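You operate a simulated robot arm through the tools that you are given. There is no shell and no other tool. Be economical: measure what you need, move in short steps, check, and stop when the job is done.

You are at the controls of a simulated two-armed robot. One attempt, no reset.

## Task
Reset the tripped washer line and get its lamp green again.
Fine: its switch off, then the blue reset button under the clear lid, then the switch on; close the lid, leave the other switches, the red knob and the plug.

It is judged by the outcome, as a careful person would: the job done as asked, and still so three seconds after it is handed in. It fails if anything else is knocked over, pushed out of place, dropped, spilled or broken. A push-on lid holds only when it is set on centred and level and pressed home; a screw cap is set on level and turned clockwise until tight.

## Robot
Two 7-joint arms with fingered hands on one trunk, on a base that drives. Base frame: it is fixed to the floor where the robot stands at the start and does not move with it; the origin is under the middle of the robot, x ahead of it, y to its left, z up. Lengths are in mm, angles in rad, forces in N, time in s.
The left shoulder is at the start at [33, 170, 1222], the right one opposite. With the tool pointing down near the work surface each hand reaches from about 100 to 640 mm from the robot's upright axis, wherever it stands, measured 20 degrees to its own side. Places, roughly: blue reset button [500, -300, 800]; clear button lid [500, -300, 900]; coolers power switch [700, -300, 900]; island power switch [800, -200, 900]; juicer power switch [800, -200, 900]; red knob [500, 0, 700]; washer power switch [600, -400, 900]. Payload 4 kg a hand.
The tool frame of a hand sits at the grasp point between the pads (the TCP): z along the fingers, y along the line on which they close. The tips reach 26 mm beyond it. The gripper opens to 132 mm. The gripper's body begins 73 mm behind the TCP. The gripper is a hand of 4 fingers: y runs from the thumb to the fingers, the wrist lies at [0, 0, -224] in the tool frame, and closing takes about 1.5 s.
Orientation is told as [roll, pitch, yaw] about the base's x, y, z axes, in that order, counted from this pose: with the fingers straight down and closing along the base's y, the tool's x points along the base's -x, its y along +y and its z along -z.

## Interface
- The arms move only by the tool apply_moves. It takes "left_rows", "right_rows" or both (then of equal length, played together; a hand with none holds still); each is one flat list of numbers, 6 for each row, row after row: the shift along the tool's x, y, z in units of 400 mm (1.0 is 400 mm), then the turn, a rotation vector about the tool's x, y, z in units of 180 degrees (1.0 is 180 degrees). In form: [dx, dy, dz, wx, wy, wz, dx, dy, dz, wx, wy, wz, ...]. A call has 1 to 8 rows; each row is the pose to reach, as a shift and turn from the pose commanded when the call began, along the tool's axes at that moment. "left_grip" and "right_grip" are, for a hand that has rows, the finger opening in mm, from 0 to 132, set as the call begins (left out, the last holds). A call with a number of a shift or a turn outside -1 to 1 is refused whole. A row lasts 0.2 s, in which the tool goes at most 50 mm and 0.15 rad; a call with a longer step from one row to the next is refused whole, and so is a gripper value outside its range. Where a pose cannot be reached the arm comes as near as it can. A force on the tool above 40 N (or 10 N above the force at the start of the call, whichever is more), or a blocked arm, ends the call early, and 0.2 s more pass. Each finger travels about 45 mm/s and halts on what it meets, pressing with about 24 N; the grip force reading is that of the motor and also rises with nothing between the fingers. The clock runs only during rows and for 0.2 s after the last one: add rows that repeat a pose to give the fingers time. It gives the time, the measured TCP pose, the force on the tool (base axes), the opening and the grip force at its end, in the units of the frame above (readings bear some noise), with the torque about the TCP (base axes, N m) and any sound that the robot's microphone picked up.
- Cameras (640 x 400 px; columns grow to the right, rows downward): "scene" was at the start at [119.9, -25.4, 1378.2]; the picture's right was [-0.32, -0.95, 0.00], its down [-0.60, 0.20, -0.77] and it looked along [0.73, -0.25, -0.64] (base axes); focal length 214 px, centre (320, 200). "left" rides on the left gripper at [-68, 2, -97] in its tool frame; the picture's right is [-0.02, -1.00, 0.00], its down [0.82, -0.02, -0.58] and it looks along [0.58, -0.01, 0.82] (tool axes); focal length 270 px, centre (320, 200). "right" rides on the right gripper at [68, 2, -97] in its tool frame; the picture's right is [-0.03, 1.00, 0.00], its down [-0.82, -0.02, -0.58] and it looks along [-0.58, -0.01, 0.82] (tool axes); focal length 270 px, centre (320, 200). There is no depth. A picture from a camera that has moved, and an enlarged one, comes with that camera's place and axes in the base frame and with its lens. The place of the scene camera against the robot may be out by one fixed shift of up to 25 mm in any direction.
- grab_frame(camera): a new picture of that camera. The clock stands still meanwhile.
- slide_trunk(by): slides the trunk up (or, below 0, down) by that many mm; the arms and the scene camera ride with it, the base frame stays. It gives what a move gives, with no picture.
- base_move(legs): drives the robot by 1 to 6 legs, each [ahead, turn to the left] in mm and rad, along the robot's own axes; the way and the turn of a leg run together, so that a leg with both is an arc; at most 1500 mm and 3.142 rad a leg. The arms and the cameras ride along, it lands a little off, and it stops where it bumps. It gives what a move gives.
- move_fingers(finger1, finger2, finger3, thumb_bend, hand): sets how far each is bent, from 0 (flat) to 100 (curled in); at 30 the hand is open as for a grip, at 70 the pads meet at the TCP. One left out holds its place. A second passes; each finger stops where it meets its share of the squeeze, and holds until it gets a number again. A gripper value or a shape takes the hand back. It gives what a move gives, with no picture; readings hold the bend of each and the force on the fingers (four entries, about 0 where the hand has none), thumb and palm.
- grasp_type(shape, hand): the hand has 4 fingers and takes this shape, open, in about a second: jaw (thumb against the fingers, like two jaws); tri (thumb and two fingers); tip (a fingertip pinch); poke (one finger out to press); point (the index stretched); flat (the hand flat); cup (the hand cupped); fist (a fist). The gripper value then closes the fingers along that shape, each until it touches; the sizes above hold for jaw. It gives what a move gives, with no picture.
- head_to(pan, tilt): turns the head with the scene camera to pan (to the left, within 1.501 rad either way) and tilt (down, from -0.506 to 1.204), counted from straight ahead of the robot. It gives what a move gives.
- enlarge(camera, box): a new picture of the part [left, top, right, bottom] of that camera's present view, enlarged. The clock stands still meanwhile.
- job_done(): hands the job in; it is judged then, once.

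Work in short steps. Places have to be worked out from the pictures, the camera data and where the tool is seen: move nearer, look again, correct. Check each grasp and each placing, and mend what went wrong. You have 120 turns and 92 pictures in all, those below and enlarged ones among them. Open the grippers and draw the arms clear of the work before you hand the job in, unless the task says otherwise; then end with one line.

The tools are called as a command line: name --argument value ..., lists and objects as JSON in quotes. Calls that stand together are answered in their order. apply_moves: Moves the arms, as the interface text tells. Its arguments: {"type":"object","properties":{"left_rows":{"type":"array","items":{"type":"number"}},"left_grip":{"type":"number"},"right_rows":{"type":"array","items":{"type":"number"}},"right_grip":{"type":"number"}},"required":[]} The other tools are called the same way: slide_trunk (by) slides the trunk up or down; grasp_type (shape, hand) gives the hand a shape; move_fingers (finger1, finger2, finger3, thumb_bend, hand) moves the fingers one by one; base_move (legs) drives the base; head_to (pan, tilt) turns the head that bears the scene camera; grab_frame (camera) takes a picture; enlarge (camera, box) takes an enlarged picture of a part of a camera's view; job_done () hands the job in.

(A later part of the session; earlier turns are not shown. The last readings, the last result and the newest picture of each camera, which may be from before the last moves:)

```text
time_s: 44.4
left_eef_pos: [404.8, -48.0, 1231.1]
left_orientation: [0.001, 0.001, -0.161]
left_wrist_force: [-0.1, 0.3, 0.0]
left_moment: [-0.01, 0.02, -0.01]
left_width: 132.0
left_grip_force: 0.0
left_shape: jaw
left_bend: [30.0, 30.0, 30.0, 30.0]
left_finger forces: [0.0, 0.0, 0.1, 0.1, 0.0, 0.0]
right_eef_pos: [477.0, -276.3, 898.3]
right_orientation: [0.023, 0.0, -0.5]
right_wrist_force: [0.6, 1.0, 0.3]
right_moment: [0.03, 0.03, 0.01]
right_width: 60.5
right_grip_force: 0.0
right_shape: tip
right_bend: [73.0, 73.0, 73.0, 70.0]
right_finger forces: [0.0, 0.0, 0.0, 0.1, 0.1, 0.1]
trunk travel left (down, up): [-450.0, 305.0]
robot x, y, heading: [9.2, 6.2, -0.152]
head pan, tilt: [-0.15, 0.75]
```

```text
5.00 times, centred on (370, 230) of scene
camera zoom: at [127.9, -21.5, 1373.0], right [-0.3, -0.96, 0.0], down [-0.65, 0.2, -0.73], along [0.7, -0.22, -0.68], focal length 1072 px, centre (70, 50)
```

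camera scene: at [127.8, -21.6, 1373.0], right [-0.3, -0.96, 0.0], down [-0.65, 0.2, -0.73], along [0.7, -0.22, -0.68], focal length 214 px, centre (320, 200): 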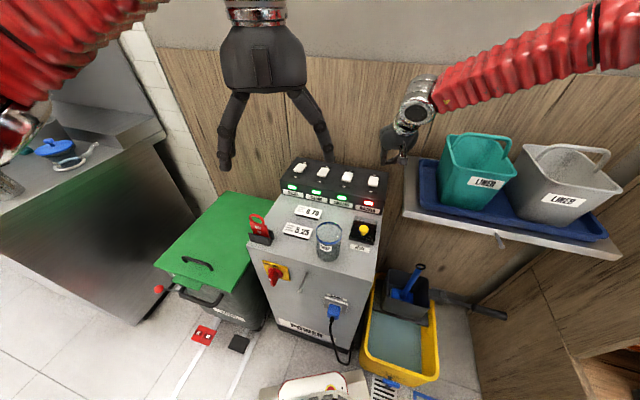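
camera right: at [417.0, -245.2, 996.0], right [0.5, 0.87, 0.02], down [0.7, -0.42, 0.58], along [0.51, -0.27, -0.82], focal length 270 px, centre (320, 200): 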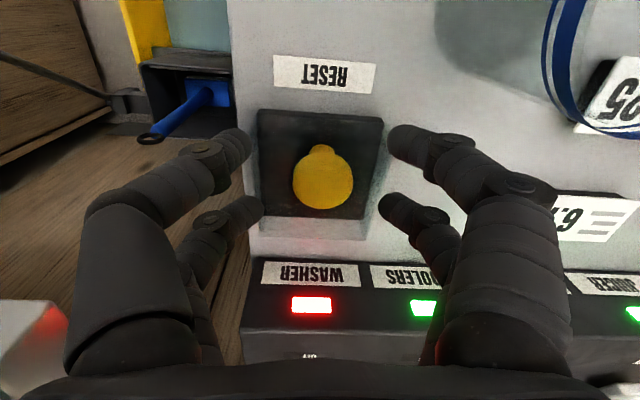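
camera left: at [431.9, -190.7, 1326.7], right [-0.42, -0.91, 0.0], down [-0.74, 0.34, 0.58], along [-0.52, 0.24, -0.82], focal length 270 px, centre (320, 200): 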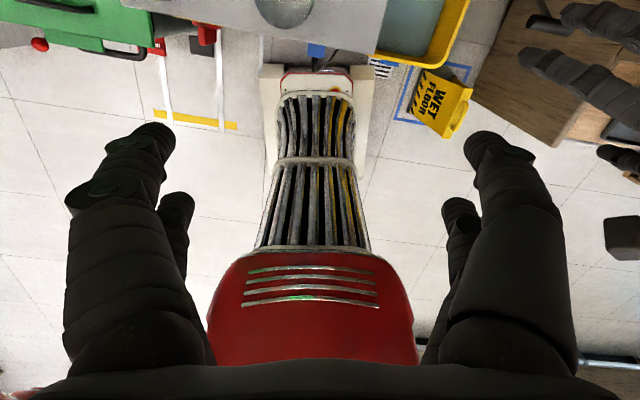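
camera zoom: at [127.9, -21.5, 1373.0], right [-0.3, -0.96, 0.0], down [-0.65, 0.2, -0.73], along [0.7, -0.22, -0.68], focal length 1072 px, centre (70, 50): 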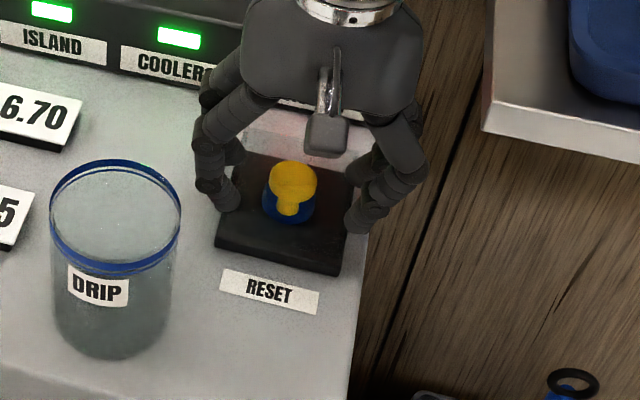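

The knob is centred between the finger pairs. Close the pinch.

apply_moves --right_rows '[0, 0, 0, 0, 0, 0, 0, 0, 0, 0, 0, 0, 0, 0, 0, 0, 0, 0, 0, 0, 0, 0, 0, 0, 0, 0, 0, 0, 0, 0]' --right_grip 0

grab_frame --camera "right"

```text
time_s: 45.6
left_eef_pos: [405.8, -47.9, 1230.1]
left_orientation: [-0.001, 0.0, -0.161]
left_wrist_force: [-0.1, 0.1, 0.7]
left_moment: [-0.02, 0.02, 0.03]
left_width: 131.8
left_grip_force: 0.0
left_shape: jaw
left_bend: [30.0, 30.0, 30.0, 30.0]
left_finger forces: [0.0, 0.1, 0.1, 0.0, 0.0, 0.1]
right_eef_pos: [476.5, -276.0, 899.1]
right_orientation: [0.02, 0.002, -0.499]
right_wrist_force: [-1.1, -1.0, -0.1]
right_moment: [-0.01, -0.01, 0.02]
right_width: 0.0
right_grip_force: 24.0
right_shape: tip
right_bend: [71.0, 61.0, 61.0, 71.0]
right_finger forces: [0.0, 0.1, 0.1, 0.0, 0.1, 0.0]
trunk travel left (down, up): [-450.0, 305.0]
robot x, y, heading: [10.8, 3.1, -0.15]
head pan, tilt: [-0.15, 0.75]
```

```text
32 pictures are left
camera right: at [416.7, -245.3, 996.1], right [0.5, 0.87, 0.02], down [0.7, -0.42, 0.58], along [0.51, -0.27, -0.82], focal length 270 px, centre (320, 200)
```

right: 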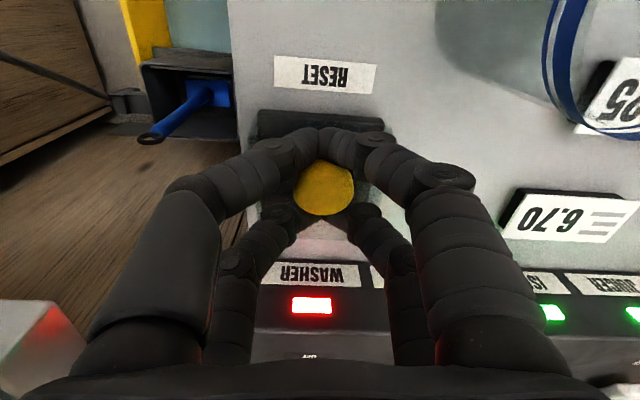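

The knob is caged between the two pairs with fingertips around its neck. Try lifting 12 mm and check.

apply_moves --right_rows '[0, 0, -0.01, 0, 0, 0, 0, 0, -0.02, 0, 0, 0, -0.005, 0, -0.035, 0, 0, 0]'

grab_frame --camera "right"

enlarge --camera "scene" --box '[330, 190, 410, 270]'

```text
time_s: 46.4
left_eef_pos: [406.5, -49.0, 1229.6]
left_orientation: [0.0, -0.001, -0.161]
left_wrist_force: [-0.2, -0.1, -0.1]
left_moment: [0.01, -0.02, 0.04]
left_width: 132.1
left_grip_force: 0.1
left_shape: jaw
left_bend: [30.0, 30.0, 30.0, 30.0]
left_finger forces: [0.0, 0.0, 0.1, 0.1, 0.0, 0.1]
right_eef_pos: [481.2, -278.7, 909.9]
right_orientation: [0.023, 0.004, -0.5]
right_wrist_force: [9.2, -6.1, -10.3]
right_moment: [-0.02, -0.04, -0.02]
right_width: 0.0
right_grip_force: 23.6
right_shape: tip
right_bend: [71.0, 61.0, 61.0, 71.0]
right_finger forces: [0.0, 0.1, 0.0, 0.1, 0.1, 0.0]
trunk travel left (down, up): [-450.0, 305.0]
robot x, y, heading: [12.9, 6.2, -0.151]
head pan, tilt: [-0.15, 0.75]
```

```text
31 pictures are left
camera right: at [421.2, -246.3, 1008.0], right [0.5, 0.87, 0.02], down [0.7, -0.42, 0.57], along [0.51, -0.27, -0.82], focal length 270 px, centre (320, 200)
```

right: 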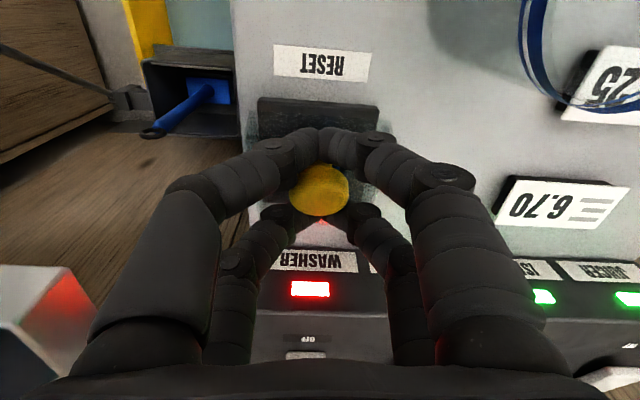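

```text
5.00 times, centred on (370, 230) of scene
camera zoom: at [129.9, -22.6, 1372.7], right [-0.3, -0.96, 0.0], down [-0.65, 0.2, -0.73], along [0.7, -0.22, -0.68], focal length 1072 px, centre (70, 50)
```

zoom: 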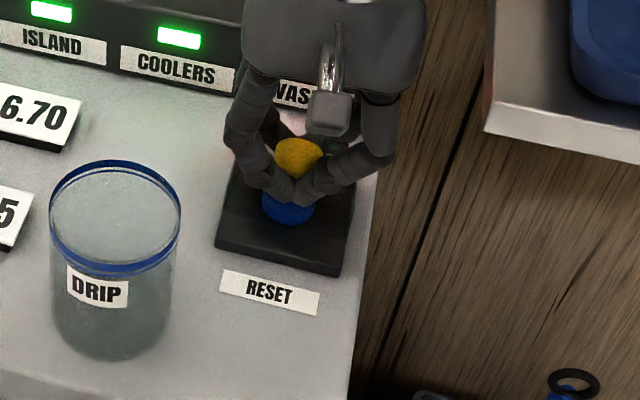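

The knob rises with the hand and the pull is toward the back: a rear hinge. Follow the arc inward and up, leaning the hand with it.

apply_moves --right_rows '[-0.0248, -0.0027, -0.0115, 0, 0.032, 0, -0.046, -0.005, -0.03, 0, 0.064, 0, -0.0645, -0.007, -0.0425, 0, 0.095, 0, -0.082, -0.0087, -0.05, 0, 0.12, 0]'

grab_frame --camera "right"

enlarge --camera "scene" --box '[330, 190, 410, 270]'

```text
time_s: 47.1
left_eef_pos: [408.3, -48.3, 1229.6]
left_orientation: [0.0, 0.002, -0.163]
left_wrist_force: [-0.8, 0.8, 0.6]
left_moment: [0.03, -0.08, 0.0]
left_width: 131.9
left_grip_force: 0.1
left_shape: jaw
left_bend: [30.0, 30.0, 30.0, 30.0]
left_finger forces: [0.1, 0.0, 0.0, 0.0, 0.0, 0.1]
right_eef_pos: [489.9, -297.1, 928.6]
right_orientation: [0.032, 0.219, -0.496]
right_wrist_force: [28.7, 2.1, -32.4]
right_moment: [-0.18, -0.2, -0.19]
right_width: 0.1
right_grip_force: 23.8
right_shape: tip
right_bend: [71.0, 54.0, 61.0, 71.0]
right_finger forces: [0.1, 40.8, 30.2, 0.1, 0.1, 0.0]
right hand out of reach, approached as far as the arm can: row 2, 3
trunk travel left (down, up): [-450.0, 305.0]
robot x, y, heading: [12.6, 3.3, -0.15]
head pan, tilt: [-0.15, 0.75]
stopped in row 3 (right hand): the force on the tool passed its limit at 47 N (the readings are from after the stop); the commanded pose is now the measured one
```

```text
29 pictures are left
camera right: at [448.9, -277.4, 1038.5], right [0.5, 0.86, 0.02], down [0.79, -0.47, 0.39], along [0.35, -0.18, -0.92], focal length 270 px, centre (320, 200)
```

right: 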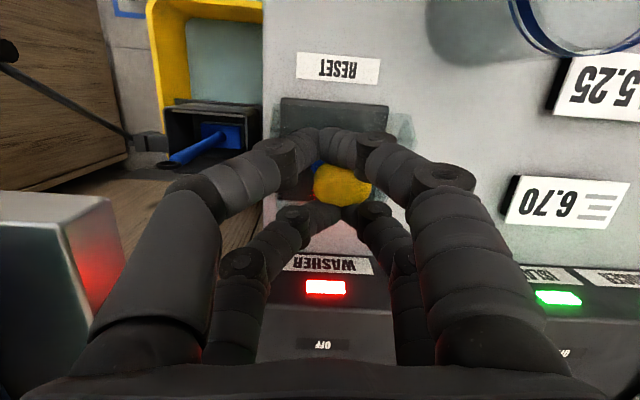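

```text
5.00 times, centred on (370, 230) of scene
camera zoom: at [132.1, -22.5, 1372.3], right [-0.3, -0.96, 0.0], down [-0.65, 0.2, -0.73], along [0.7, -0.22, -0.69], focal length 1072 px, centre (70, 50)
```

zoom: 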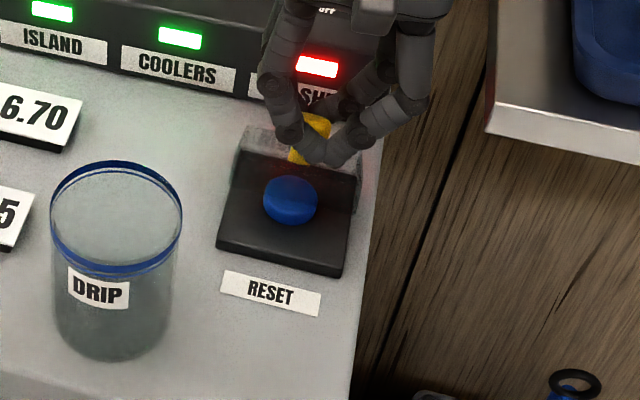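

The lid is open ~35° and the blue button is exposed, but leaning the hand hit the reach limit and drifted sideways. Straighten the hand while continuing the arc, correcting the lateral drift.

apply_moves --right_rows '[-0.0133, 0.021, -0.008, 0, -0.022, 0, -0.029, 0.0207, -0.0168, 0, -0.045, 0, -0.047, 0.0185, -0.0284, 0, -0.06, 0, -0.066, 0.0165, -0.036, 0, -0.07, 0]'

enlarge --camera "scene" --box '[330, 190, 410, 270]'

```text
time_s: 48.1
left_eef_pos: [399.2, -45.7, 1234.0]
left_orientation: [0.0, -0.002, -0.163]
left_wrist_force: [-1.6, 0.0, 0.4]
left_moment: [0.0, 0.02, -0.01]
left_width: 131.9
left_grip_force: 0.1
left_shape: jaw
left_bend: [30.0, 30.0, 30.0, 30.0]
left_finger forces: [0.0, 0.1, 0.0, 0.0, 0.0, 0.0]
right_eef_pos: [510.0, -299.4, 946.4]
right_orientation: [0.031, 0.001, -0.498]
right_wrist_force: [-18.5, 11.2, 32.5]
right_moment: [0.54, 0.93, 0.1]
right_width: 0.0
right_grip_force: 24.4
right_shape: tip
right_bend: [73.0, 54.0, 65.0, 72.0]
right_finger forces: [51.8, 0.0, 0.0, 0.0, 0.1, 0.0]
trunk travel left (down, up): [-450.0, 305.0]
robot x, y, heading: [7.7, 4.9, -0.15]
head pan, tilt: [-0.15, 0.75]
```

```text
5.00 times, centred on (370, 230) of scene
camera zoom: at [122.6, -18.9, 1374.0], right [-0.3, -0.96, 0.0], down [-0.65, 0.2, -0.73], along [0.7, -0.22, -0.68], focal length 1072 px, centre (70, 50)
```

zoom: 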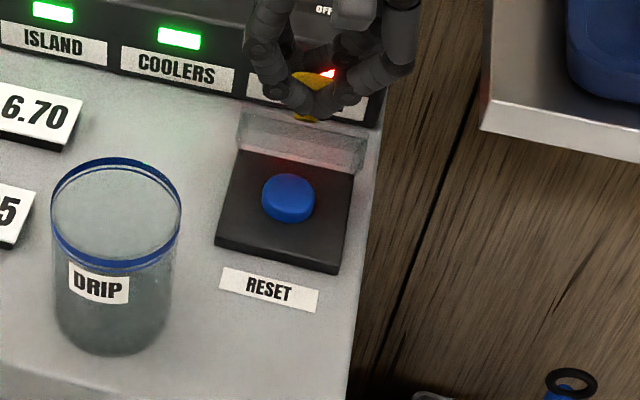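

The lid is now ~70° open. Relieve the force by easing up and opening the fingers, to see whether it stays.

apply_moves --right_rows '[0, 0, -0.008, 0, 0, 0, 0, 0, -0.008, 0, 0, 0, 0, 0, -0.008, 0, 0, 0, 0, 0, -0.008, 0, 0, 0, 0, 0, -0.008, 0, 0, 0]' --right_grip 60

grab_frame --camera "right"

enlarge --camera "scene" --box '[330, 190, 410, 270]'

```text
time_s: 49.3
left_eef_pos: [404.5, -47.3, 1231.9]
left_orientation: [0.0, 0.001, -0.162]
left_wrist_force: [-0.6, -0.7, 0.1]
left_moment: [0.02, 0.01, 0.01]
left_width: 131.9
left_grip_force: 0.1
left_shape: jaw
left_bend: [30.0, 30.0, 30.0, 30.0]
left_finger forces: [0.0, 0.1, 0.1, 0.0, 0.0, 0.1]
right_eef_pos: [514.5, -304.1, 943.4]
right_orientation: [0.029, 0.003, -0.502]
right_wrist_force: [0.7, -0.2, 0.2]
right_moment: [0.02, -0.01, 0.0]
right_width: 59.6
right_grip_force: 0.0
right_shape: tip
right_bend: [73.0, 73.0, 73.0, 70.0]
right_finger forces: [0.0, 0.0, 0.0, 0.1, 0.1, 0.0]
trunk travel left (down, up): [-450.0, 305.0]
robot x, y, heading: [7.1, 5.9, -0.153]
head pan, tilt: [-0.15, 0.75]
```

```text
26 pictures are left
camera right: at [453.8, -272.9, 1041.1], right [0.5, 0.86, 0.03], down [0.7, -0.42, 0.57], along [0.51, -0.27, -0.82], focal length 270 px, centre (320, 200)
```

right: 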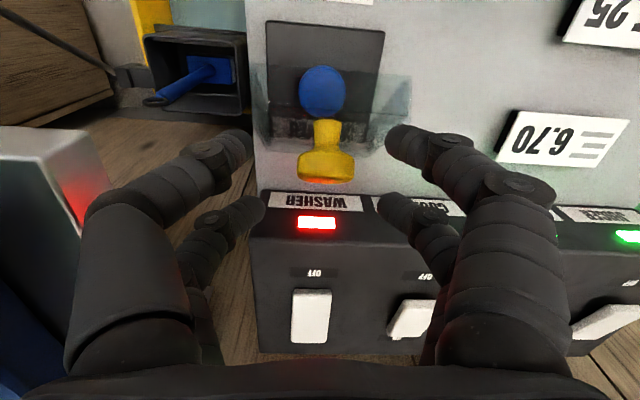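

```text
5.00 times, centred on (370, 230) of scene
camera zoom: at [127.8, -21.6, 1373.0], right [-0.3, -0.96, 0.0], down [-0.65, 0.2, -0.73], along [0.7, -0.22, -0.68], focal length 1072 px, centre (70, 50)
```

zoom: 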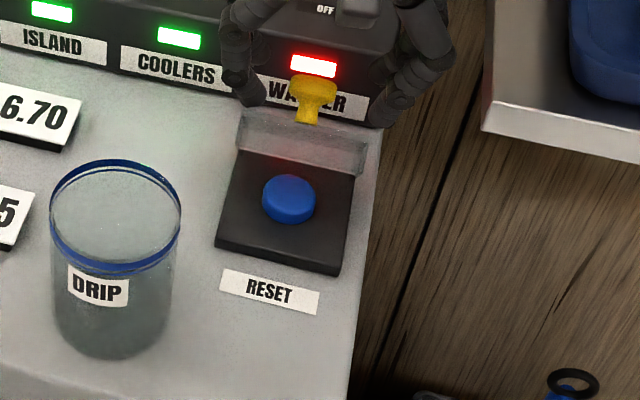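

The lid stays open by itself. Raise clear, go to a 30° forward tilt (keeps curled fingers off the lid) above the button, and take the point shape.

apply_moves --right_rows '[0, 0, -0.12, 0, 0, 0, 0, 0, -0.22, 0, 0, 0, 0.04, -0.005, -0.22, 0, -0.04, 0, 0.08, -0.01, -0.22, 0, -0.08, 0, 0.106, -0.015, -0.22, 0, -0.125, 0, 0.106, -0.015, -0.2, 0, -0.168, 0]'

grasp_type --hand "right" --shape "point"

grab_frame --camera "right"

enlarge --camera "scene" --box '[320, 170, 420, 270]'

```text
time_s: 50.7
left_eef_pos: [407.0, -47.0, 1230.9]
left_orientation: [0.0, 0.001, -0.161]
left_wrist_force: [-0.5, -0.7, 0.0]
left_moment: [-0.03, -0.01, -0.03]
left_width: 132.0
left_grip_force: 0.0
left_shape: jaw
left_bend: [30.0, 30.0, 30.0, 30.0]
left_finger forces: [0.0, 0.0, 0.1, 0.0, 0.0, 0.0]
right_eef_pos: [522.3, -359.0, 1084.3]
right_orientation: [0.03, -0.481, -0.486]
right_wrist_force: [0.0, 0.1, 0.1]
right_moment: [0.02, 0.01, -0.01]
right_width: 59.6
right_grip_force: 0.0
right_shape: tip
right_bend: [73.0, 73.0, 73.0, 70.0]
right_finger forces: [0.0, 0.1, 0.0, 0.1, 0.0, 0.0]
right hand out of reach, approached as far as the arm can: row 5, 6
trunk travel left (down, up): [-450.0, 305.0]
robot x, y, heading: [14.4, 7.7, -0.154]
head pan, tilt: [-0.15, 0.75]
```

```text
time_s: 51.6
left_eef_pos: [405.0, -47.4, 1231.8]
left_orientation: [0.001, 0.0, -0.161]
left_wrist_force: [0.3, -0.3, -0.5]
left_moment: [0.02, 0.0, -0.01]
left_width: 132.1
left_grip_force: 0.2
left_shape: jaw
left_bend: [30.0, 30.0, 30.0, 30.0]
left_finger forces: [0.0, 0.1, 0.0, 0.1, 0.0, 0.0]
right_eef_pos: [520.4, -358.2, 1083.2]
right_orientation: [0.029, -0.479, -0.486]
right_wrist_force: [0.3, 0.5, 0.0]
right_moment: [-0.05, -0.02, -0.02]
right_width: 0.2
right_grip_force: 0.1
right_shape: point
right_bend: [0.0, 100.0, 100.0, 42.0]
right_finger forces: [0.1, 0.1, 0.0, 0.1, 0.0, 0.0]
trunk travel left (down, up): [-450.0, 305.0]
robot x, y, heading: [9.9, 9.1, -0.153]
head pan, tilt: [-0.15, 0.75]
```

```text
24 pictures are left
camera right: at [428.0, -311.0, 1138.1], right [0.48, 0.88, 0.04], down [0.39, -0.25, 0.89], along [0.79, -0.41, -0.46], focal length 270 px, centre (320, 200)
```

right: 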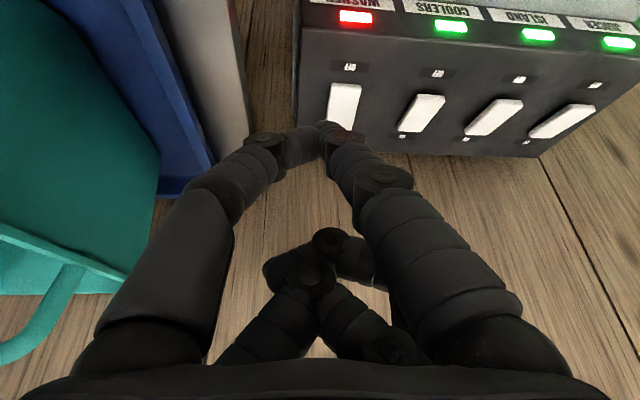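

```text
4.00 times, centred on (370, 220) of scene
camera zoom: at [128.0, -21.5, 1373.0], right [-0.3, -0.96, 0.0], down [-0.65, 0.2, -0.73], along [0.7, -0.22, -0.68], focal length 858 px, centre (120, 120)
```

zoom: 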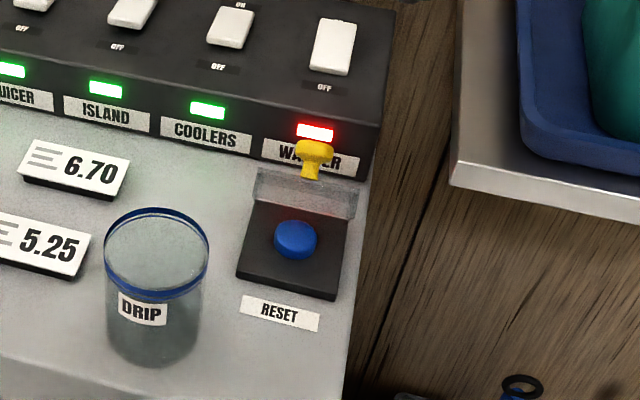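

That tilt isn't reachable here. Use a gentler tilt (0.28) and yaw −0.35: move to hover about 50 mm higher over the button first.

apply_moves --right_rows '[0.062, 0.024, 0.037, -0.005, 0.016, -0.0096, 0.124, 0.048, 0.074, -0.01, 0.032, -0.0193, 0.186, 0.071, 0.11, -0.015, 0.048, -0.029, 0.248, 0.095, 0.147, -0.02, 0.064, -0.0385]'

grab_frame --camera "right"

enlarge --camera "scene" --box '[320, 170, 420, 270]'

```text
time_s: 52.6
left_eef_pos: [406.2, -47.8, 1230.9]
left_orientation: [-0.001, 0.003, -0.163]
left_wrist_force: [-0.5, 0.7, 0.2]
left_moment: [-0.01, 0.03, 0.0]
left_width: 132.1
left_grip_force: 0.1
left_shape: jaw
left_bend: [30.0, 30.0, 30.0, 30.0]
left_finger forces: [0.1, 0.0, 0.2, 0.0, 0.1, 0.0]
right_eef_pos: [485.6, -295.5, 987.8]
right_orientation: [0.04, -0.281, -0.349]
right_wrist_force: [-0.5, -0.3, 0.0]
right_moment: [0.0, -0.04, -0.01]
right_width: 0.0
right_grip_force: 0.0
right_shape: point
right_bend: [0.0, 100.0, 100.0, 43.0]
right_finger forces: [0.0, 0.1, 0.0, 0.0, 0.0, 0.0]
trunk travel left (down, up): [-450.0, 305.0]
robot x, y, heading: [11.0, 8.5, -0.155]
head pan, tilt: [-0.15, 0.75]
```

```text
22 pictures are left
camera right: at [398.3, -265.9, 1060.8], right [0.35, 0.93, 0.05], down [0.57, -0.26, 0.78], along [0.74, -0.25, -0.62], focal length 270 px, centre (320, 200)
```

right: 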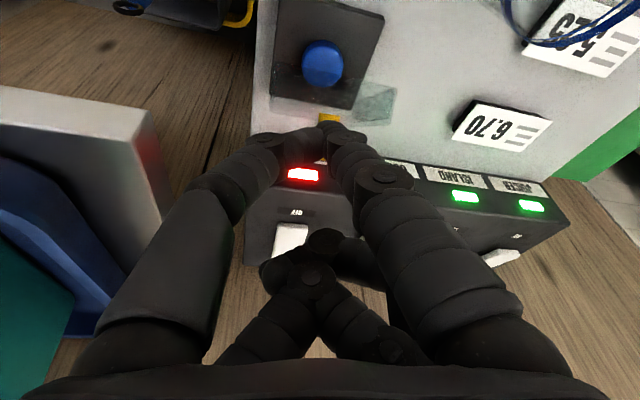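

```text
4.00 times, centred on (370, 220) of scene
camera zoom: at [128.5, -21.7, 1372.9], right [-0.3, -0.96, 0.0], down [-0.65, 0.2, -0.73], along [0.7, -0.22, -0.68], focal length 858 px, centre (120, 120)
```

zoom: 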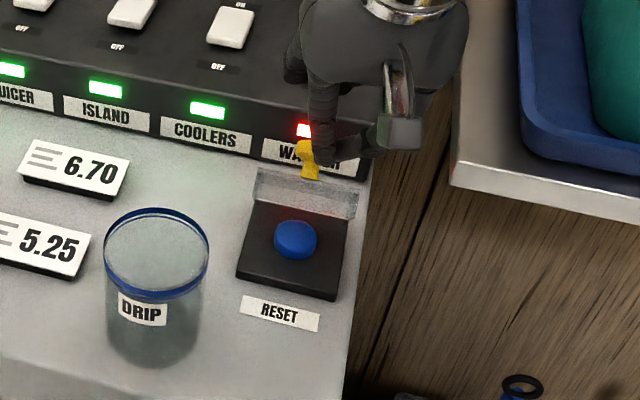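

Tip hovers above the button. Descend 75 mm vertically and check before pressing.

apply_moves --right_rows '[0.026, -0.002, 0.09, 0, 0, 0, 0.045, -0.005, 0.156, 0, 0, 0, 0.052, -0.006, 0.18, 0, 0, 0]'

grab_frame --camera "right"

enlarge --camera "scene" --box '[320, 170, 420, 270]'

```text
time_s: 53.1
left_eef_pos: [405.8, -47.6, 1232.1]
left_orientation: [-0.001, 0.003, -0.161]
left_wrist_force: [0.6, -0.5, -0.3]
left_moment: [0.02, 0.04, -0.03]
left_width: 132.1
left_grip_force: 0.1
left_shape: jaw
left_bend: [30.0, 30.0, 30.0, 30.0]
left_finger forces: [0.0, 0.1, 0.1, 0.0, 0.0, 0.0]
right_eef_pos: [489.3, -294.8, 953.8]
right_orientation: [0.051, -0.267, -0.343]
right_wrist_force: [-9.6, 2.7, 11.1]
right_moment: [0.19, 0.4, 0.13]
right_width: 0.0
right_grip_force: 0.1
right_shape: point
right_bend: [0.0, 100.0, 100.0, 43.0]
right_finger forces: [34.3, 0.1, 0.0, 0.0, 0.0, 0.0]
right hand out of reach, approached as far as the arm can: row 1, 2
trunk travel left (down, up): [-450.0, 305.0]
robot x, y, heading: [8.3, 3.5, -0.153]
head pan, tilt: [-0.15, 0.75]
stopped in row 2 (right hand): the force on the tool passed its limit at 67 N (the readings are from after the stop); the commanded pose is now the measured one
```

```text
20 pictures are left
camera right: at [402.5, -266.5, 1029.3], right [0.35, 0.94, 0.06], down [0.58, -0.26, 0.77], along [0.74, -0.23, -0.63], focal length 270 px, centre (320, 200)
```

right: 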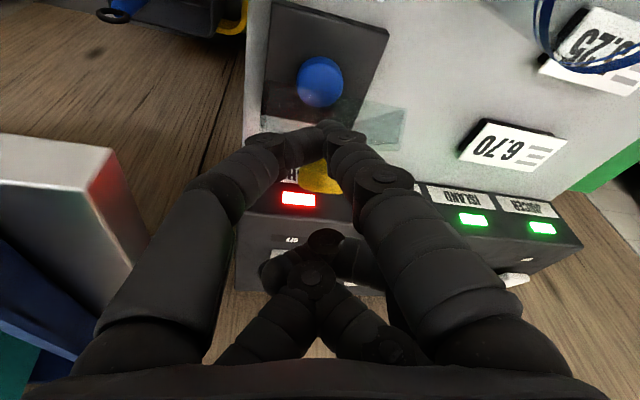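

```text
4.00 times, centred on (370, 220) of scene
camera zoom: at [127.7, -21.5, 1373.1], right [-0.3, -0.96, 0.0], down [-0.65, 0.2, -0.73], along [0.7, -0.22, -0.68], focal length 858 px, centre (120, 120)
```

zoom: 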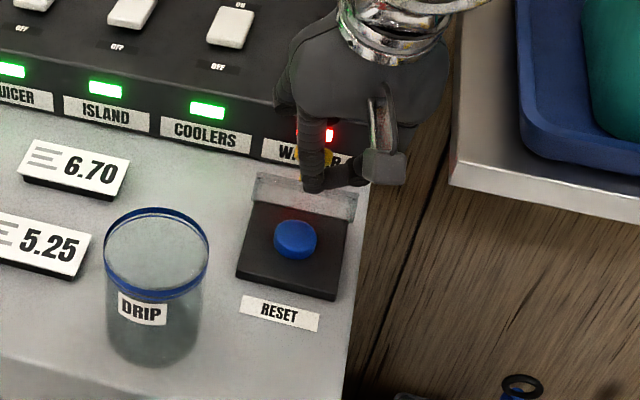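

The fingertip hit the raised lid's top edge. Back off toward the robot, then approach the button along the finger's own (forward-slanting) direction.

apply_moves --right_rows '[0.026, -0.002, -0.046, 0, 0, 0, 0.064, -0.004, -0.0305, 0, 0, 0, 0.064, -0.004, 0.03, 0, 0, 0, 0.064, -0.004, 0.0945, 0, 0, 0]'

grab_frame --camera "right"

enlarge --camera "scene" --box '[320, 170, 420, 270]'

```text
time_s: 54.0
left_eef_pos: [406.4, -47.8, 1231.8]
left_orientation: [0.0, 0.002, -0.161]
left_wrist_force: [1.0, -1.3, -0.8]
left_moment: [0.02, 0.07, -0.01]
left_width: 131.9
left_grip_force: 0.1
left_shape: jaw
left_bend: [30.0, 30.0, 30.0, 30.0]
left_finger forces: [0.0, 0.0, 0.0, 0.0, 0.0, 0.0]
right_eef_pos: [470.4, -289.6, 932.0]
right_orientation: [0.056, -0.243, -0.332]
right_wrist_force: [-21.6, 7.2, 12.5]
right_moment: [0.41, 0.79, 0.22]
right_width: 0.0
right_grip_force: 0.1
right_shape: point
right_bend: [0.0, 100.0, 100.0, 43.0]
right_finger forces: [47.1, 0.0, 0.0, 0.0, 0.0, 0.1]
right hand out of reach, approached as far as the arm can: row 2, 3, 4
trunk travel left (down, up): [-450.0, 305.0]
robot x, y, heading: [11.6, 5.7, -0.154]
head pan, tilt: [-0.15, 0.75]
stopped in row 4 (right hand): the force on the tool passed its limit at 52 N (the readings are from after the stop); the commanded pose is now the measured one
```

```text
18 pictures are left
camera right: at [384.0, -264.8, 1009.5], right [0.33, 0.94, 0.06], down [0.6, -0.26, 0.75], along [0.73, -0.22, -0.65], focal length 270 px, centre (320, 200)
```

right: 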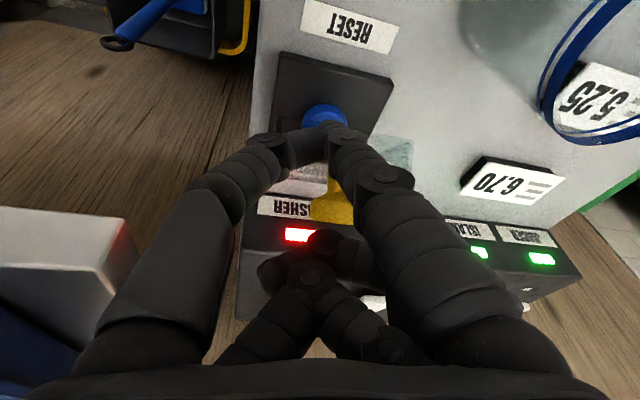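

```text
4.00 times, centred on (370, 220) of scene
camera zoom: at [127.7, -22.0, 1373.1], right [-0.3, -0.96, 0.0], down [-0.65, 0.2, -0.73], along [0.7, -0.22, -0.68], focal length 858 px, centre (120, 120)
```

zoom: 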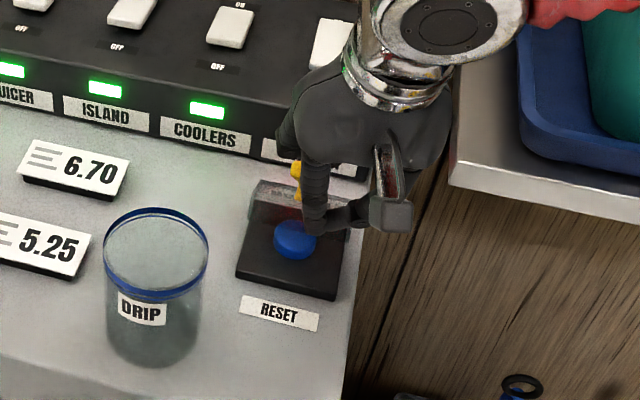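

The earlier contact knocked the lid partly shut so its edge blocks the finger. The finger is on its inner side now, so push inward and slightly up to swing it fully open.

apply_moves --right_rows '[-0.026, -0.007, -0.006, 0, 0, 0, -0.054, -0.0135, -0.0176, 0, 0, 0, -0.081, -0.02, -0.0264, 0, 0, 0, -0.1065, -0.027, -0.03, 0, 0, 0, -0.1345, -0.035, -0.0235, 0, 0, 0, -0.158, -0.042, -0.0177, 0, 0, 0]'

enlarge --camera "scene" --box '[320, 170, 420, 270]'

```text
time_s: 54.5
left_eef_pos: [402.5, -47.3, 1232.5]
left_orientation: [-0.001, -0.001, -0.161]
left_wrist_force: [-0.3, 0.1, 0.1]
left_moment: [0.02, 0.03, 0.01]
left_width: 132.2
left_grip_force: 0.1
left_shape: jaw
left_bend: [30.0, 30.0, 30.0, 30.0]
left_finger forces: [0.0, 0.0, 0.1, 0.0, 0.0, 0.0]
right_eef_pos: [475.2, -292.5, 940.9]
right_orientation: [0.059, -0.24, -0.328]
right_wrist_force: [-26.0, 8.0, 18.2]
right_moment: [0.5, 0.95, 0.29]
right_width: 0.0
right_grip_force: 0.0
right_shape: point
right_bend: [0.0, 100.0, 100.0, 43.0]
right_finger forces: [51.5, 0.1, 0.0, 0.1, 0.1, 0.0]
trunk travel left (down, up): [-450.0, 305.0]
robot x, y, heading: [11.9, 5.9, -0.15]
head pan, tilt: [-0.15, 0.75]
stopped in row 2 (right hand): the force on the tool passed its limit at 47 N (the readings are from after the stop); the commanded pose is now the measured one
```

```text
4.00 times, centred on (370, 220) of scene
camera zoom: at [125.0, -20.5, 1373.4], right [-0.3, -0.96, 0.0], down [-0.65, 0.2, -0.73], along [0.7, -0.22, -0.68], focal length 858 px, centre (120, 120)
```

zoom: 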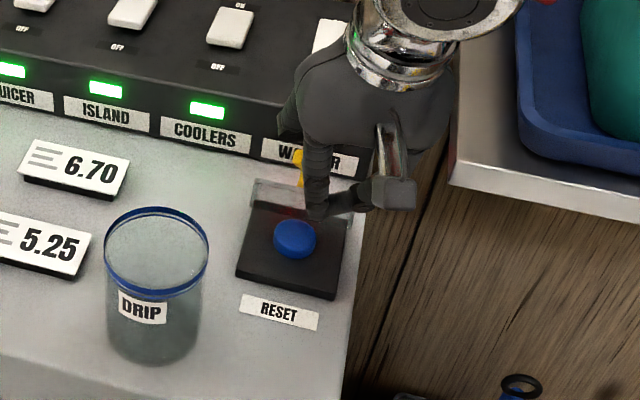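

The fingertip is bearing on the lid's front wall, and the curled fingers would foul the lid anyway. Better: use finger1 splayed sideways (tip ~80 mm left of the palm) so the hand stays right of the lid. Back off up and right, rolling the hand 0.3.

apply_moves --right_rows '[0.0127, 0, -0.106, 0, 0, 0, -0.01, -0.05, -0.13, 0.03, 0.02, 0, -0.05, -0.1, -0.13, 0.06, 0.045, 0, -0.0878, -0.1435, -0.1, 0.09, 0.065, 0, -0.0878, -0.1435, -0.1, 0.114, 0.0764, 0]'

grasp_type --hand "right" --shape "jaw"

move_fingers --hand "right" --finger1 30 --finger2 100 --finger3 100 --thumb_bend 100

grab_frame --camera "right"

enlarge --camera "scene" --box '[320, 170, 420, 270]'

```text
time_s: 55.7
left_eef_pos: [406.0, -48.0, 1231.8]
left_orientation: [0.0, 0.003, -0.161]
left_wrist_force: [-0.1, 0.3, -0.2]
left_moment: [-0.01, 0.06, -0.05]
left_width: 132.3
left_grip_force: 0.0
left_shape: jaw
left_bend: [30.0, 30.0, 30.0, 30.0]
left_finger forces: [0.1, 0.1, 0.0, 0.1, 0.0, 0.0]
right_eef_pos: [485.4, -359.8, 985.0]
right_orientation: [-0.298, -0.008, -0.359]
right_wrist_force: [-0.2, 0.4, 1.1]
right_moment: [0.0, 0.03, 0.02]
right_width: 0.0
right_grip_force: 0.0
right_shape: point
right_bend: [0.0, 100.0, 100.0, 44.0]
right_finger forces: [0.1, 0.0, 0.0, 0.0, 0.0, 0.0]
trunk travel left (down, up): [-450.0, 305.0]
robot x, y, heading: [9.4, 5.3, -0.149]
head pan, tilt: [-0.15, 0.75]
```

```text
time_s: 56.6
left_eef_pos: [406.1, -48.7, 1232.4]
left_orientation: [-0.001, 0.001, -0.16]
left_wrist_force: [-0.5, 0.5, 0.0]
left_moment: [0.0, -0.04, 0.01]
left_width: 131.8
left_grip_force: 0.1
left_shape: jaw
left_bend: [30.0, 30.0, 30.0, 30.0]
left_finger forces: [0.0, 0.1, 0.0, 0.0, 0.1, 0.1]
right_eef_pos: [484.0, -360.6, 983.7]
right_orientation: [-0.299, -0.008, -0.359]
right_wrist_force: [0.6, 0.7, 0.6]
right_moment: [-0.02, 0.01, -0.05]
right_width: 131.9
right_grip_force: 0.0
right_shape: jaw
right_bend: [30.0, 30.0, 30.0, 30.0]
right_finger forces: [0.1, 0.0, 0.1, 0.0, 1.1, 0.0]
trunk travel left (down, up): [-450.0, 305.0]
robot x, y, heading: [7.8, 2.8, -0.149]
head pan, tilt: [-0.15, 0.75]
```

```text
time_s: 57.6
left_eef_pos: [405.3, -48.4, 1232.2]
left_orientation: [0.0, 0.003, -0.162]
left_wrist_force: [0.5, -0.1, 0.3]
left_moment: [0.0, 0.01, -0.01]
left_width: 132.0
left_grip_force: 0.2
left_shape: jaw
left_bend: [30.0, 30.0, 30.0, 30.0]
left_finger forces: [0.1, 0.1, 0.0, 0.1, 0.0, 0.0]
right_eef_pos: [485.6, -359.7, 983.5]
right_orientation: [-0.3, -0.008, -0.36]
right_wrist_force: [-0.4, 0.5, 0.4]
right_moment: [0.01, 0.02, 0.01]
right_width: 45.8
right_grip_force: 0.0
right_shape: fingers
right_bend: [30.0, 74.0, 74.0, 100.0]
right_finger forces: [0.0, 0.0, 0.0, 0.0, 0.0, 0.0]
trunk travel left (down, up): [-450.0, 305.0]
robot x, y, heading: [9.2, 7.7, -0.15]
head pan, tilt: [-0.15, 0.75]
```

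```text
15 pictures are left
camera right: at [431.3, -308.8, 1075.4], right [0.36, 0.88, -0.29], down [0.81, -0.15, 0.57], along [0.46, -0.44, -0.77], focal length 270 px, centre (320, 200)
```

right: 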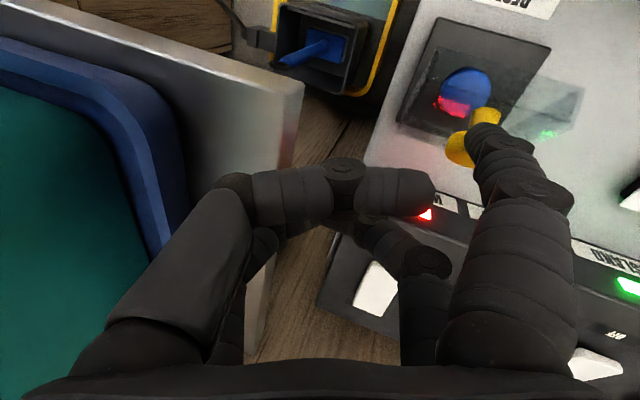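

```text
4.00 times, centred on (370, 220) of scene
camera zoom: at [128.0, -21.5, 1373.0], right [-0.3, -0.96, 0.0], down [-0.65, 0.2, -0.73], along [0.7, -0.22, -0.68], focal length 858 px, centre (120, 120)
```

zoom: 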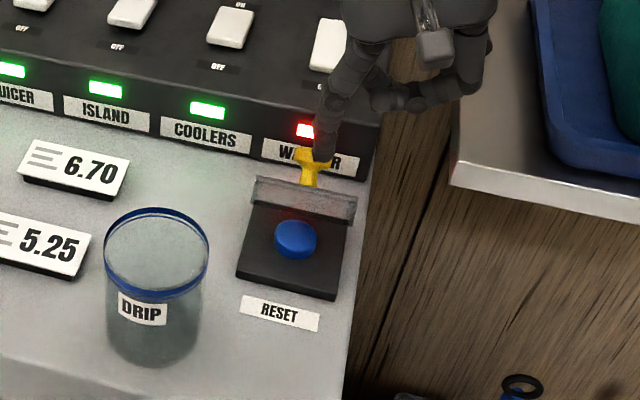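

Lid sags to ~55°, overhanging the button. Plan: bring the tip in front of the lid's edge, lower below it, then push inward under it. First: back 42 mm and down 60 mm.

apply_moves --right_rows '[0.051, 0.012, -0.004, 0, 0, 0, 0.1017, 0.0246, -0.0076, 0, 0, 0, 0.1017, 0.048, 0.069, 0, 0, 0, 0.1017, 0.069, 0.1357, 0, 0, 0]'

enlarge --camera "scene" --box '[320, 170, 420, 270]'

```text
time_s: 58.6
left_eef_pos: [406.9, -46.6, 1232.9]
left_orientation: [-0.001, 0.002, -0.16]
left_wrist_force: [0.0, -0.1, 0.5]
left_moment: [0.0, 0.01, 0.0]
left_width: 132.2
left_grip_force: 0.0
left_shape: jaw
left_bend: [30.0, 30.0, 30.0, 30.0]
left_finger forces: [0.1, 0.1, 0.0, 0.0, 0.0, 0.1]
right_eef_pos: [452.5, -334.1, 924.3]
right_orientation: [-0.296, -0.012, -0.356]
right_wrist_force: [8.0, 9.9, 8.7]
right_moment: [-0.68, 0.26, 0.32]
right_width: 45.7
right_grip_force: 7.0
right_shape: fingers
right_bend: [30.0, 76.0, 74.0, 100.0]
right_finger forces: [0.0, 0.3, 14.0, 0.0, 0.0, 0.0]
trunk travel left (down, up): [-450.0, 305.0]
robot x, y, heading: [12.6, 5.1, -0.152]
head pan, tilt: [-0.15, 0.75]
```

```text
4.00 times, centred on (370, 220) of scene
camera zoom: at [128.5, -19.5, 1373.1], right [-0.3, -0.96, 0.0], down [-0.65, 0.2, -0.73], along [0.7, -0.22, -0.68], focal length 858 px, centre (120, 120)
```

zoom: 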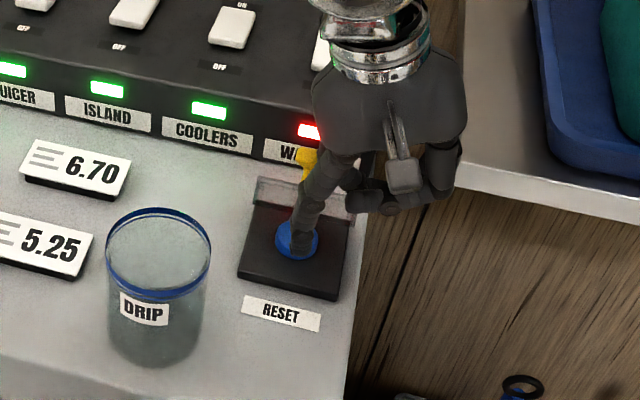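

The tip is near the button, in front of the lid's edge (a light 14 N touch on a curled finger). Slide 22 mm inward, then down, force-guarded.

apply_moves --right_rows '[-0.0266, -0.0065, 0.002, 0, 0, 0, -0.053, -0.013, 0.004, 0, 0, 0, -0.053, -0.007, 0.023, 0, 0, 0, -0.053, -0.001, 0.042, 0, 0, 0]'

enlarge --camera "scene" --box '[320, 150, 420, 270]'

```text
time_s: 59.5
left_eef_pos: [404.2, -46.8, 1233.1]
left_orientation: [-0.001, 0.0, -0.161]
left_wrist_force: [0.8, 0.0, 0.1]
left_moment: [0.05, -0.01, 0.02]
left_width: 131.9
left_grip_force: 0.0
left_shape: jaw
left_bend: [30.0, 30.0, 30.0, 30.0]
left_finger forces: [0.0, 0.0, 0.1, 0.0, 0.1, 0.1]
right_eef_pos: [472.0, -347.6, 922.2]
right_orientation: [-0.284, -0.026, -0.353]
right_wrist_force: [-1.4, 6.1, 17.3]
right_moment: [0.04, -0.62, 0.34]
right_width: 45.8
right_grip_force: 16.4
right_shape: fingers
right_bend: [30.0, 76.0, 73.0, 100.0]
right_finger forces: [0.0, 20.8, 11.5, 0.0, 0.0, 0.0]
right hand out of reach, approached as far as the arm can: row 4
trunk travel left (down, up): [-450.0, 305.0]
robot x, y, heading: [8.5, 6.8, -0.15]
head pan, tilt: [-0.15, 0.75]
stopped in row 4 (right hand): the force on the tool passed its limit at 44 N (the readings are from after the stop); the commanded pose is now the measured one
```

```text
3.33 times, centred on (370, 210) of scene
camera zoom: at [127.0, -21.4, 1373.0], right [-0.3, -0.96, 0.0], down [-0.65, 0.2, -0.73], along [0.7, -0.22, -0.68], focal length 715 px, centre (153, 167)
```

zoom: 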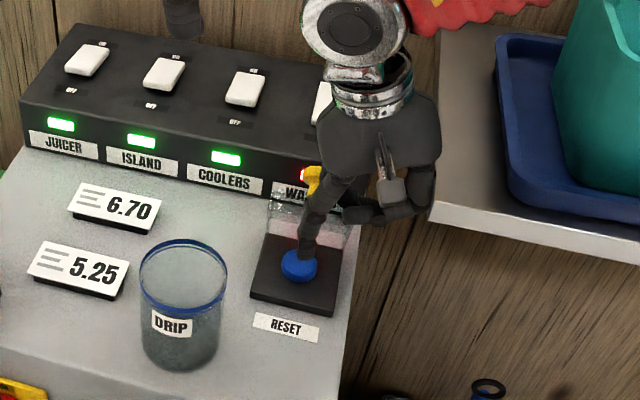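

Tip is right over the button but the curled fingers rest on the lid's right edge. Raise a little, shift the hand right and extend finger1 further out so the palm clears the lid.

apply_moves --right_rows '[0.003, -0.017, -0.02, 0, 0, 0, 0.007, -0.034, -0.021, 0, 0, 0]'

move_fingers --hand "right" --finger1 18

enlarge --camera "scene" --box '[320, 150, 420, 270]'

```text
time_s: 60.1
left_eef_pos: [406.4, -45.4, 1232.6]
left_orientation: [-0.003, 0.002, -0.161]
left_wrist_force: [-0.1, -0.6, 0.2]
left_moment: [0.05, 0.02, 0.01]
left_width: 132.0
left_grip_force: 0.1
left_shape: jaw
left_bend: [30.0, 30.0, 30.0, 30.0]
left_finger forces: [0.1, 0.0, 0.0, 0.1, 0.0, 0.1]
right_eef_pos: [469.0, -353.6, 933.7]
right_orientation: [-0.285, -0.027, -0.351]
right_wrist_force: [17.8, 24.8, 11.5]
right_moment: [-0.93, 0.54, 0.3]
right_width: 45.8
right_grip_force: 15.8
right_shape: fingers
right_bend: [30.0, 75.0, 75.0, 100.0]
right_finger forces: [0.0, 0.0, 20.5, 0.1, 11.7, 0.1]
trunk travel left (down, up): [-450.0, 305.0]
robot x, y, heading: [11.2, 6.1, -0.151]
head pan, tilt: [-0.15, 0.75]
```

```text
time_s: 61.1
left_eef_pos: [406.1, -44.2, 1233.1]
left_orientation: [-0.003, 0.001, -0.16]
left_wrist_force: [0.5, -1.4, 0.4]
left_moment: [0.02, -0.01, -0.01]
left_width: 131.9
left_grip_force: 0.1
left_shape: jaw
left_bend: [30.0, 30.0, 30.0, 30.0]
left_finger forces: [0.0, 0.0, 0.0, 0.0, 0.0, 0.0]
right_eef_pos: [468.8, -354.0, 934.9]
right_orientation: [-0.287, -0.024, -0.351]
right_wrist_force: [22.2, 22.7, 18.6]
right_moment: [-1.05, 0.77, 0.5]
right_width: 51.4
right_grip_force: 18.6
right_shape: fingers
right_bend: [18.0, 75.0, 75.0, 100.0]
right_finger forces: [0.0, 0.1, 22.5, 0.0, 13.8, 0.0]
trunk travel left (down, up): [-450.0, 305.0]
robot x, y, heading: [10.9, 1.9, -0.146]
head pan, tilt: [-0.15, 0.75]
```

```text
3.33 times, centred on (370, 210) of scene
camera zoom: at [129.7, -17.6, 1373.0], right [-0.29, -0.96, 0.0], down [-0.65, 0.2, -0.73], along [0.7, -0.22, -0.68], focal length 715 px, centre (153, 167)
```

zoom: 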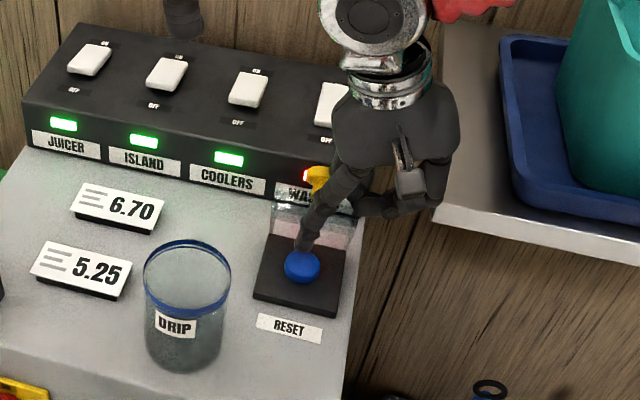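

The hand is squeezed against the shelf corner on the right. I'll lift away, fully curl fingers 2/3 (via point shape), roll the hand more (0.6) so only finger1 reaches down, and re-approach from the front.

apply_moves --right_rows '[0, -0.028, -0.096, 0, 0, 0, 0.03, 0, -0.13, 0.03, 0, 0, 0.065, 0.03, -0.145, 0.065, 0, 0, 0.0995, 0.064, -0.154, 0.0995, 0, 0]'

grasp_type --hand "right" --shape "point"

move_fingers --hand "right" --finger1 30 --thumb_bend 100

grab_frame --camera "scene"

```text
time_s: 62.1
left_eef_pos: [404.8, -47.0, 1233.4]
left_orientation: [-0.001, 0.002, -0.163]
left_wrist_force: [0.5, -0.2, -0.4]
left_moment: [0.03, -0.03, 0.0]
left_width: 132.0
left_grip_force: 0.1
left_shape: jaw
left_bend: [30.0, 30.0, 30.0, 30.0]
left_finger forces: [0.0, 0.0, 0.1, 0.0, 0.1, 0.0]
right_eef_pos: [416.4, -337.4, 999.9]
right_orientation: [-0.6, -0.023, -0.354]
right_wrist_force: [-0.2, 0.2, 0.0]
right_moment: [-0.02, -0.01, 0.02]
right_width: 51.8
right_grip_force: 0.1
right_shape: fingers
right_bend: [18.0, 75.0, 76.0, 100.0]
right_finger forces: [0.0, 0.0, 0.0, 0.1, 0.0, 0.0]
right hand out of reach, approached as far as the arm can: row 3, 4
trunk travel left (down, up): [-450.0, 305.0]
robot x, y, heading: [7.5, 6.6, -0.15]
head pan, tilt: [-0.15, 0.75]
```

```text
time_s: 63.0
left_eef_pos: [405.2, -47.5, 1232.5]
left_orientation: [0.001, 0.003, -0.162]
left_wrist_force: [0.0, 0.6, -1.1]
left_moment: [0.04, 0.03, 0.02]
left_width: 131.8
left_grip_force: 0.0
left_shape: jaw
left_bend: [30.0, 30.0, 30.0, 30.0]
left_finger forces: [0.0, 0.0, 0.0, 0.1, 0.0, 0.0]
right_eef_pos: [417.3, -336.5, 1000.0]
right_orientation: [-0.598, -0.022, -0.355]
right_wrist_force: [-0.5, 0.2, -0.5]
right_moment: [0.01, 0.04, 0.02]
right_width: 0.0
right_grip_force: 0.1
right_shape: point
right_bend: [0.0, 100.0, 100.0, 52.0]
right_finger forces: [0.0, 0.0, 0.0, 0.1, 0.0, 0.1]
trunk travel left (down, up): [-450.0, 305.0]
robot x, y, heading: [6.3, 4.5, -0.153]
head pan, tilt: [-0.15, 0.75]
```

```text
time_s: 64.0
left_eef_pos: [406.2, -46.5, 1232.4]
left_orientation: [-0.001, 0.002, -0.158]
left_wrist_force: [-0.2, -0.5, 0.0]
left_moment: [-0.01, 0.0, 0.0]
left_width: 131.7
left_grip_force: 0.1
left_shape: jaw
left_bend: [30.0, 30.0, 30.0, 30.0]
left_finger forces: [0.0, 0.0, 0.0, 0.0, 0.1, 0.0]
right_eef_pos: [417.4, -336.8, 999.5]
right_orientation: [-0.599, -0.023, -0.353]
right_wrist_force: [0.0, -0.4, 0.5]
right_moment: [-0.03, 0.01, 0.0]
right_width: 45.4
right_grip_force: 0.1
right_shape: fingers
right_bend: [30.0, 100.0, 100.0, 100.0]
right_finger forces: [0.1, 0.1, 0.0, 0.0, 0.0, 0.1]
trunk travel left (down, up): [-450.0, 305.0]
robot x, y, heading: [11.2, 4.3, -0.153]
head pan, tilt: [-0.15, 0.75]
```

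```text
10 pictures are left
camera scene: at [128.0, -21.5, 1373.0], right [-0.3, -0.96, 0.0], down [-0.65, 0.2, -0.73], along [0.7, -0.22, -0.68], focal length 214 px, centre (320, 200)
```

scene: 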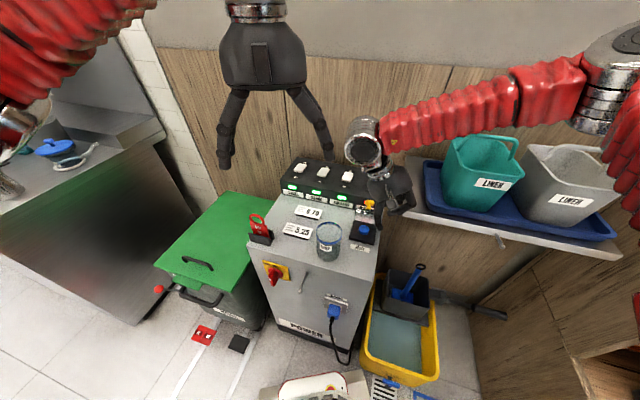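

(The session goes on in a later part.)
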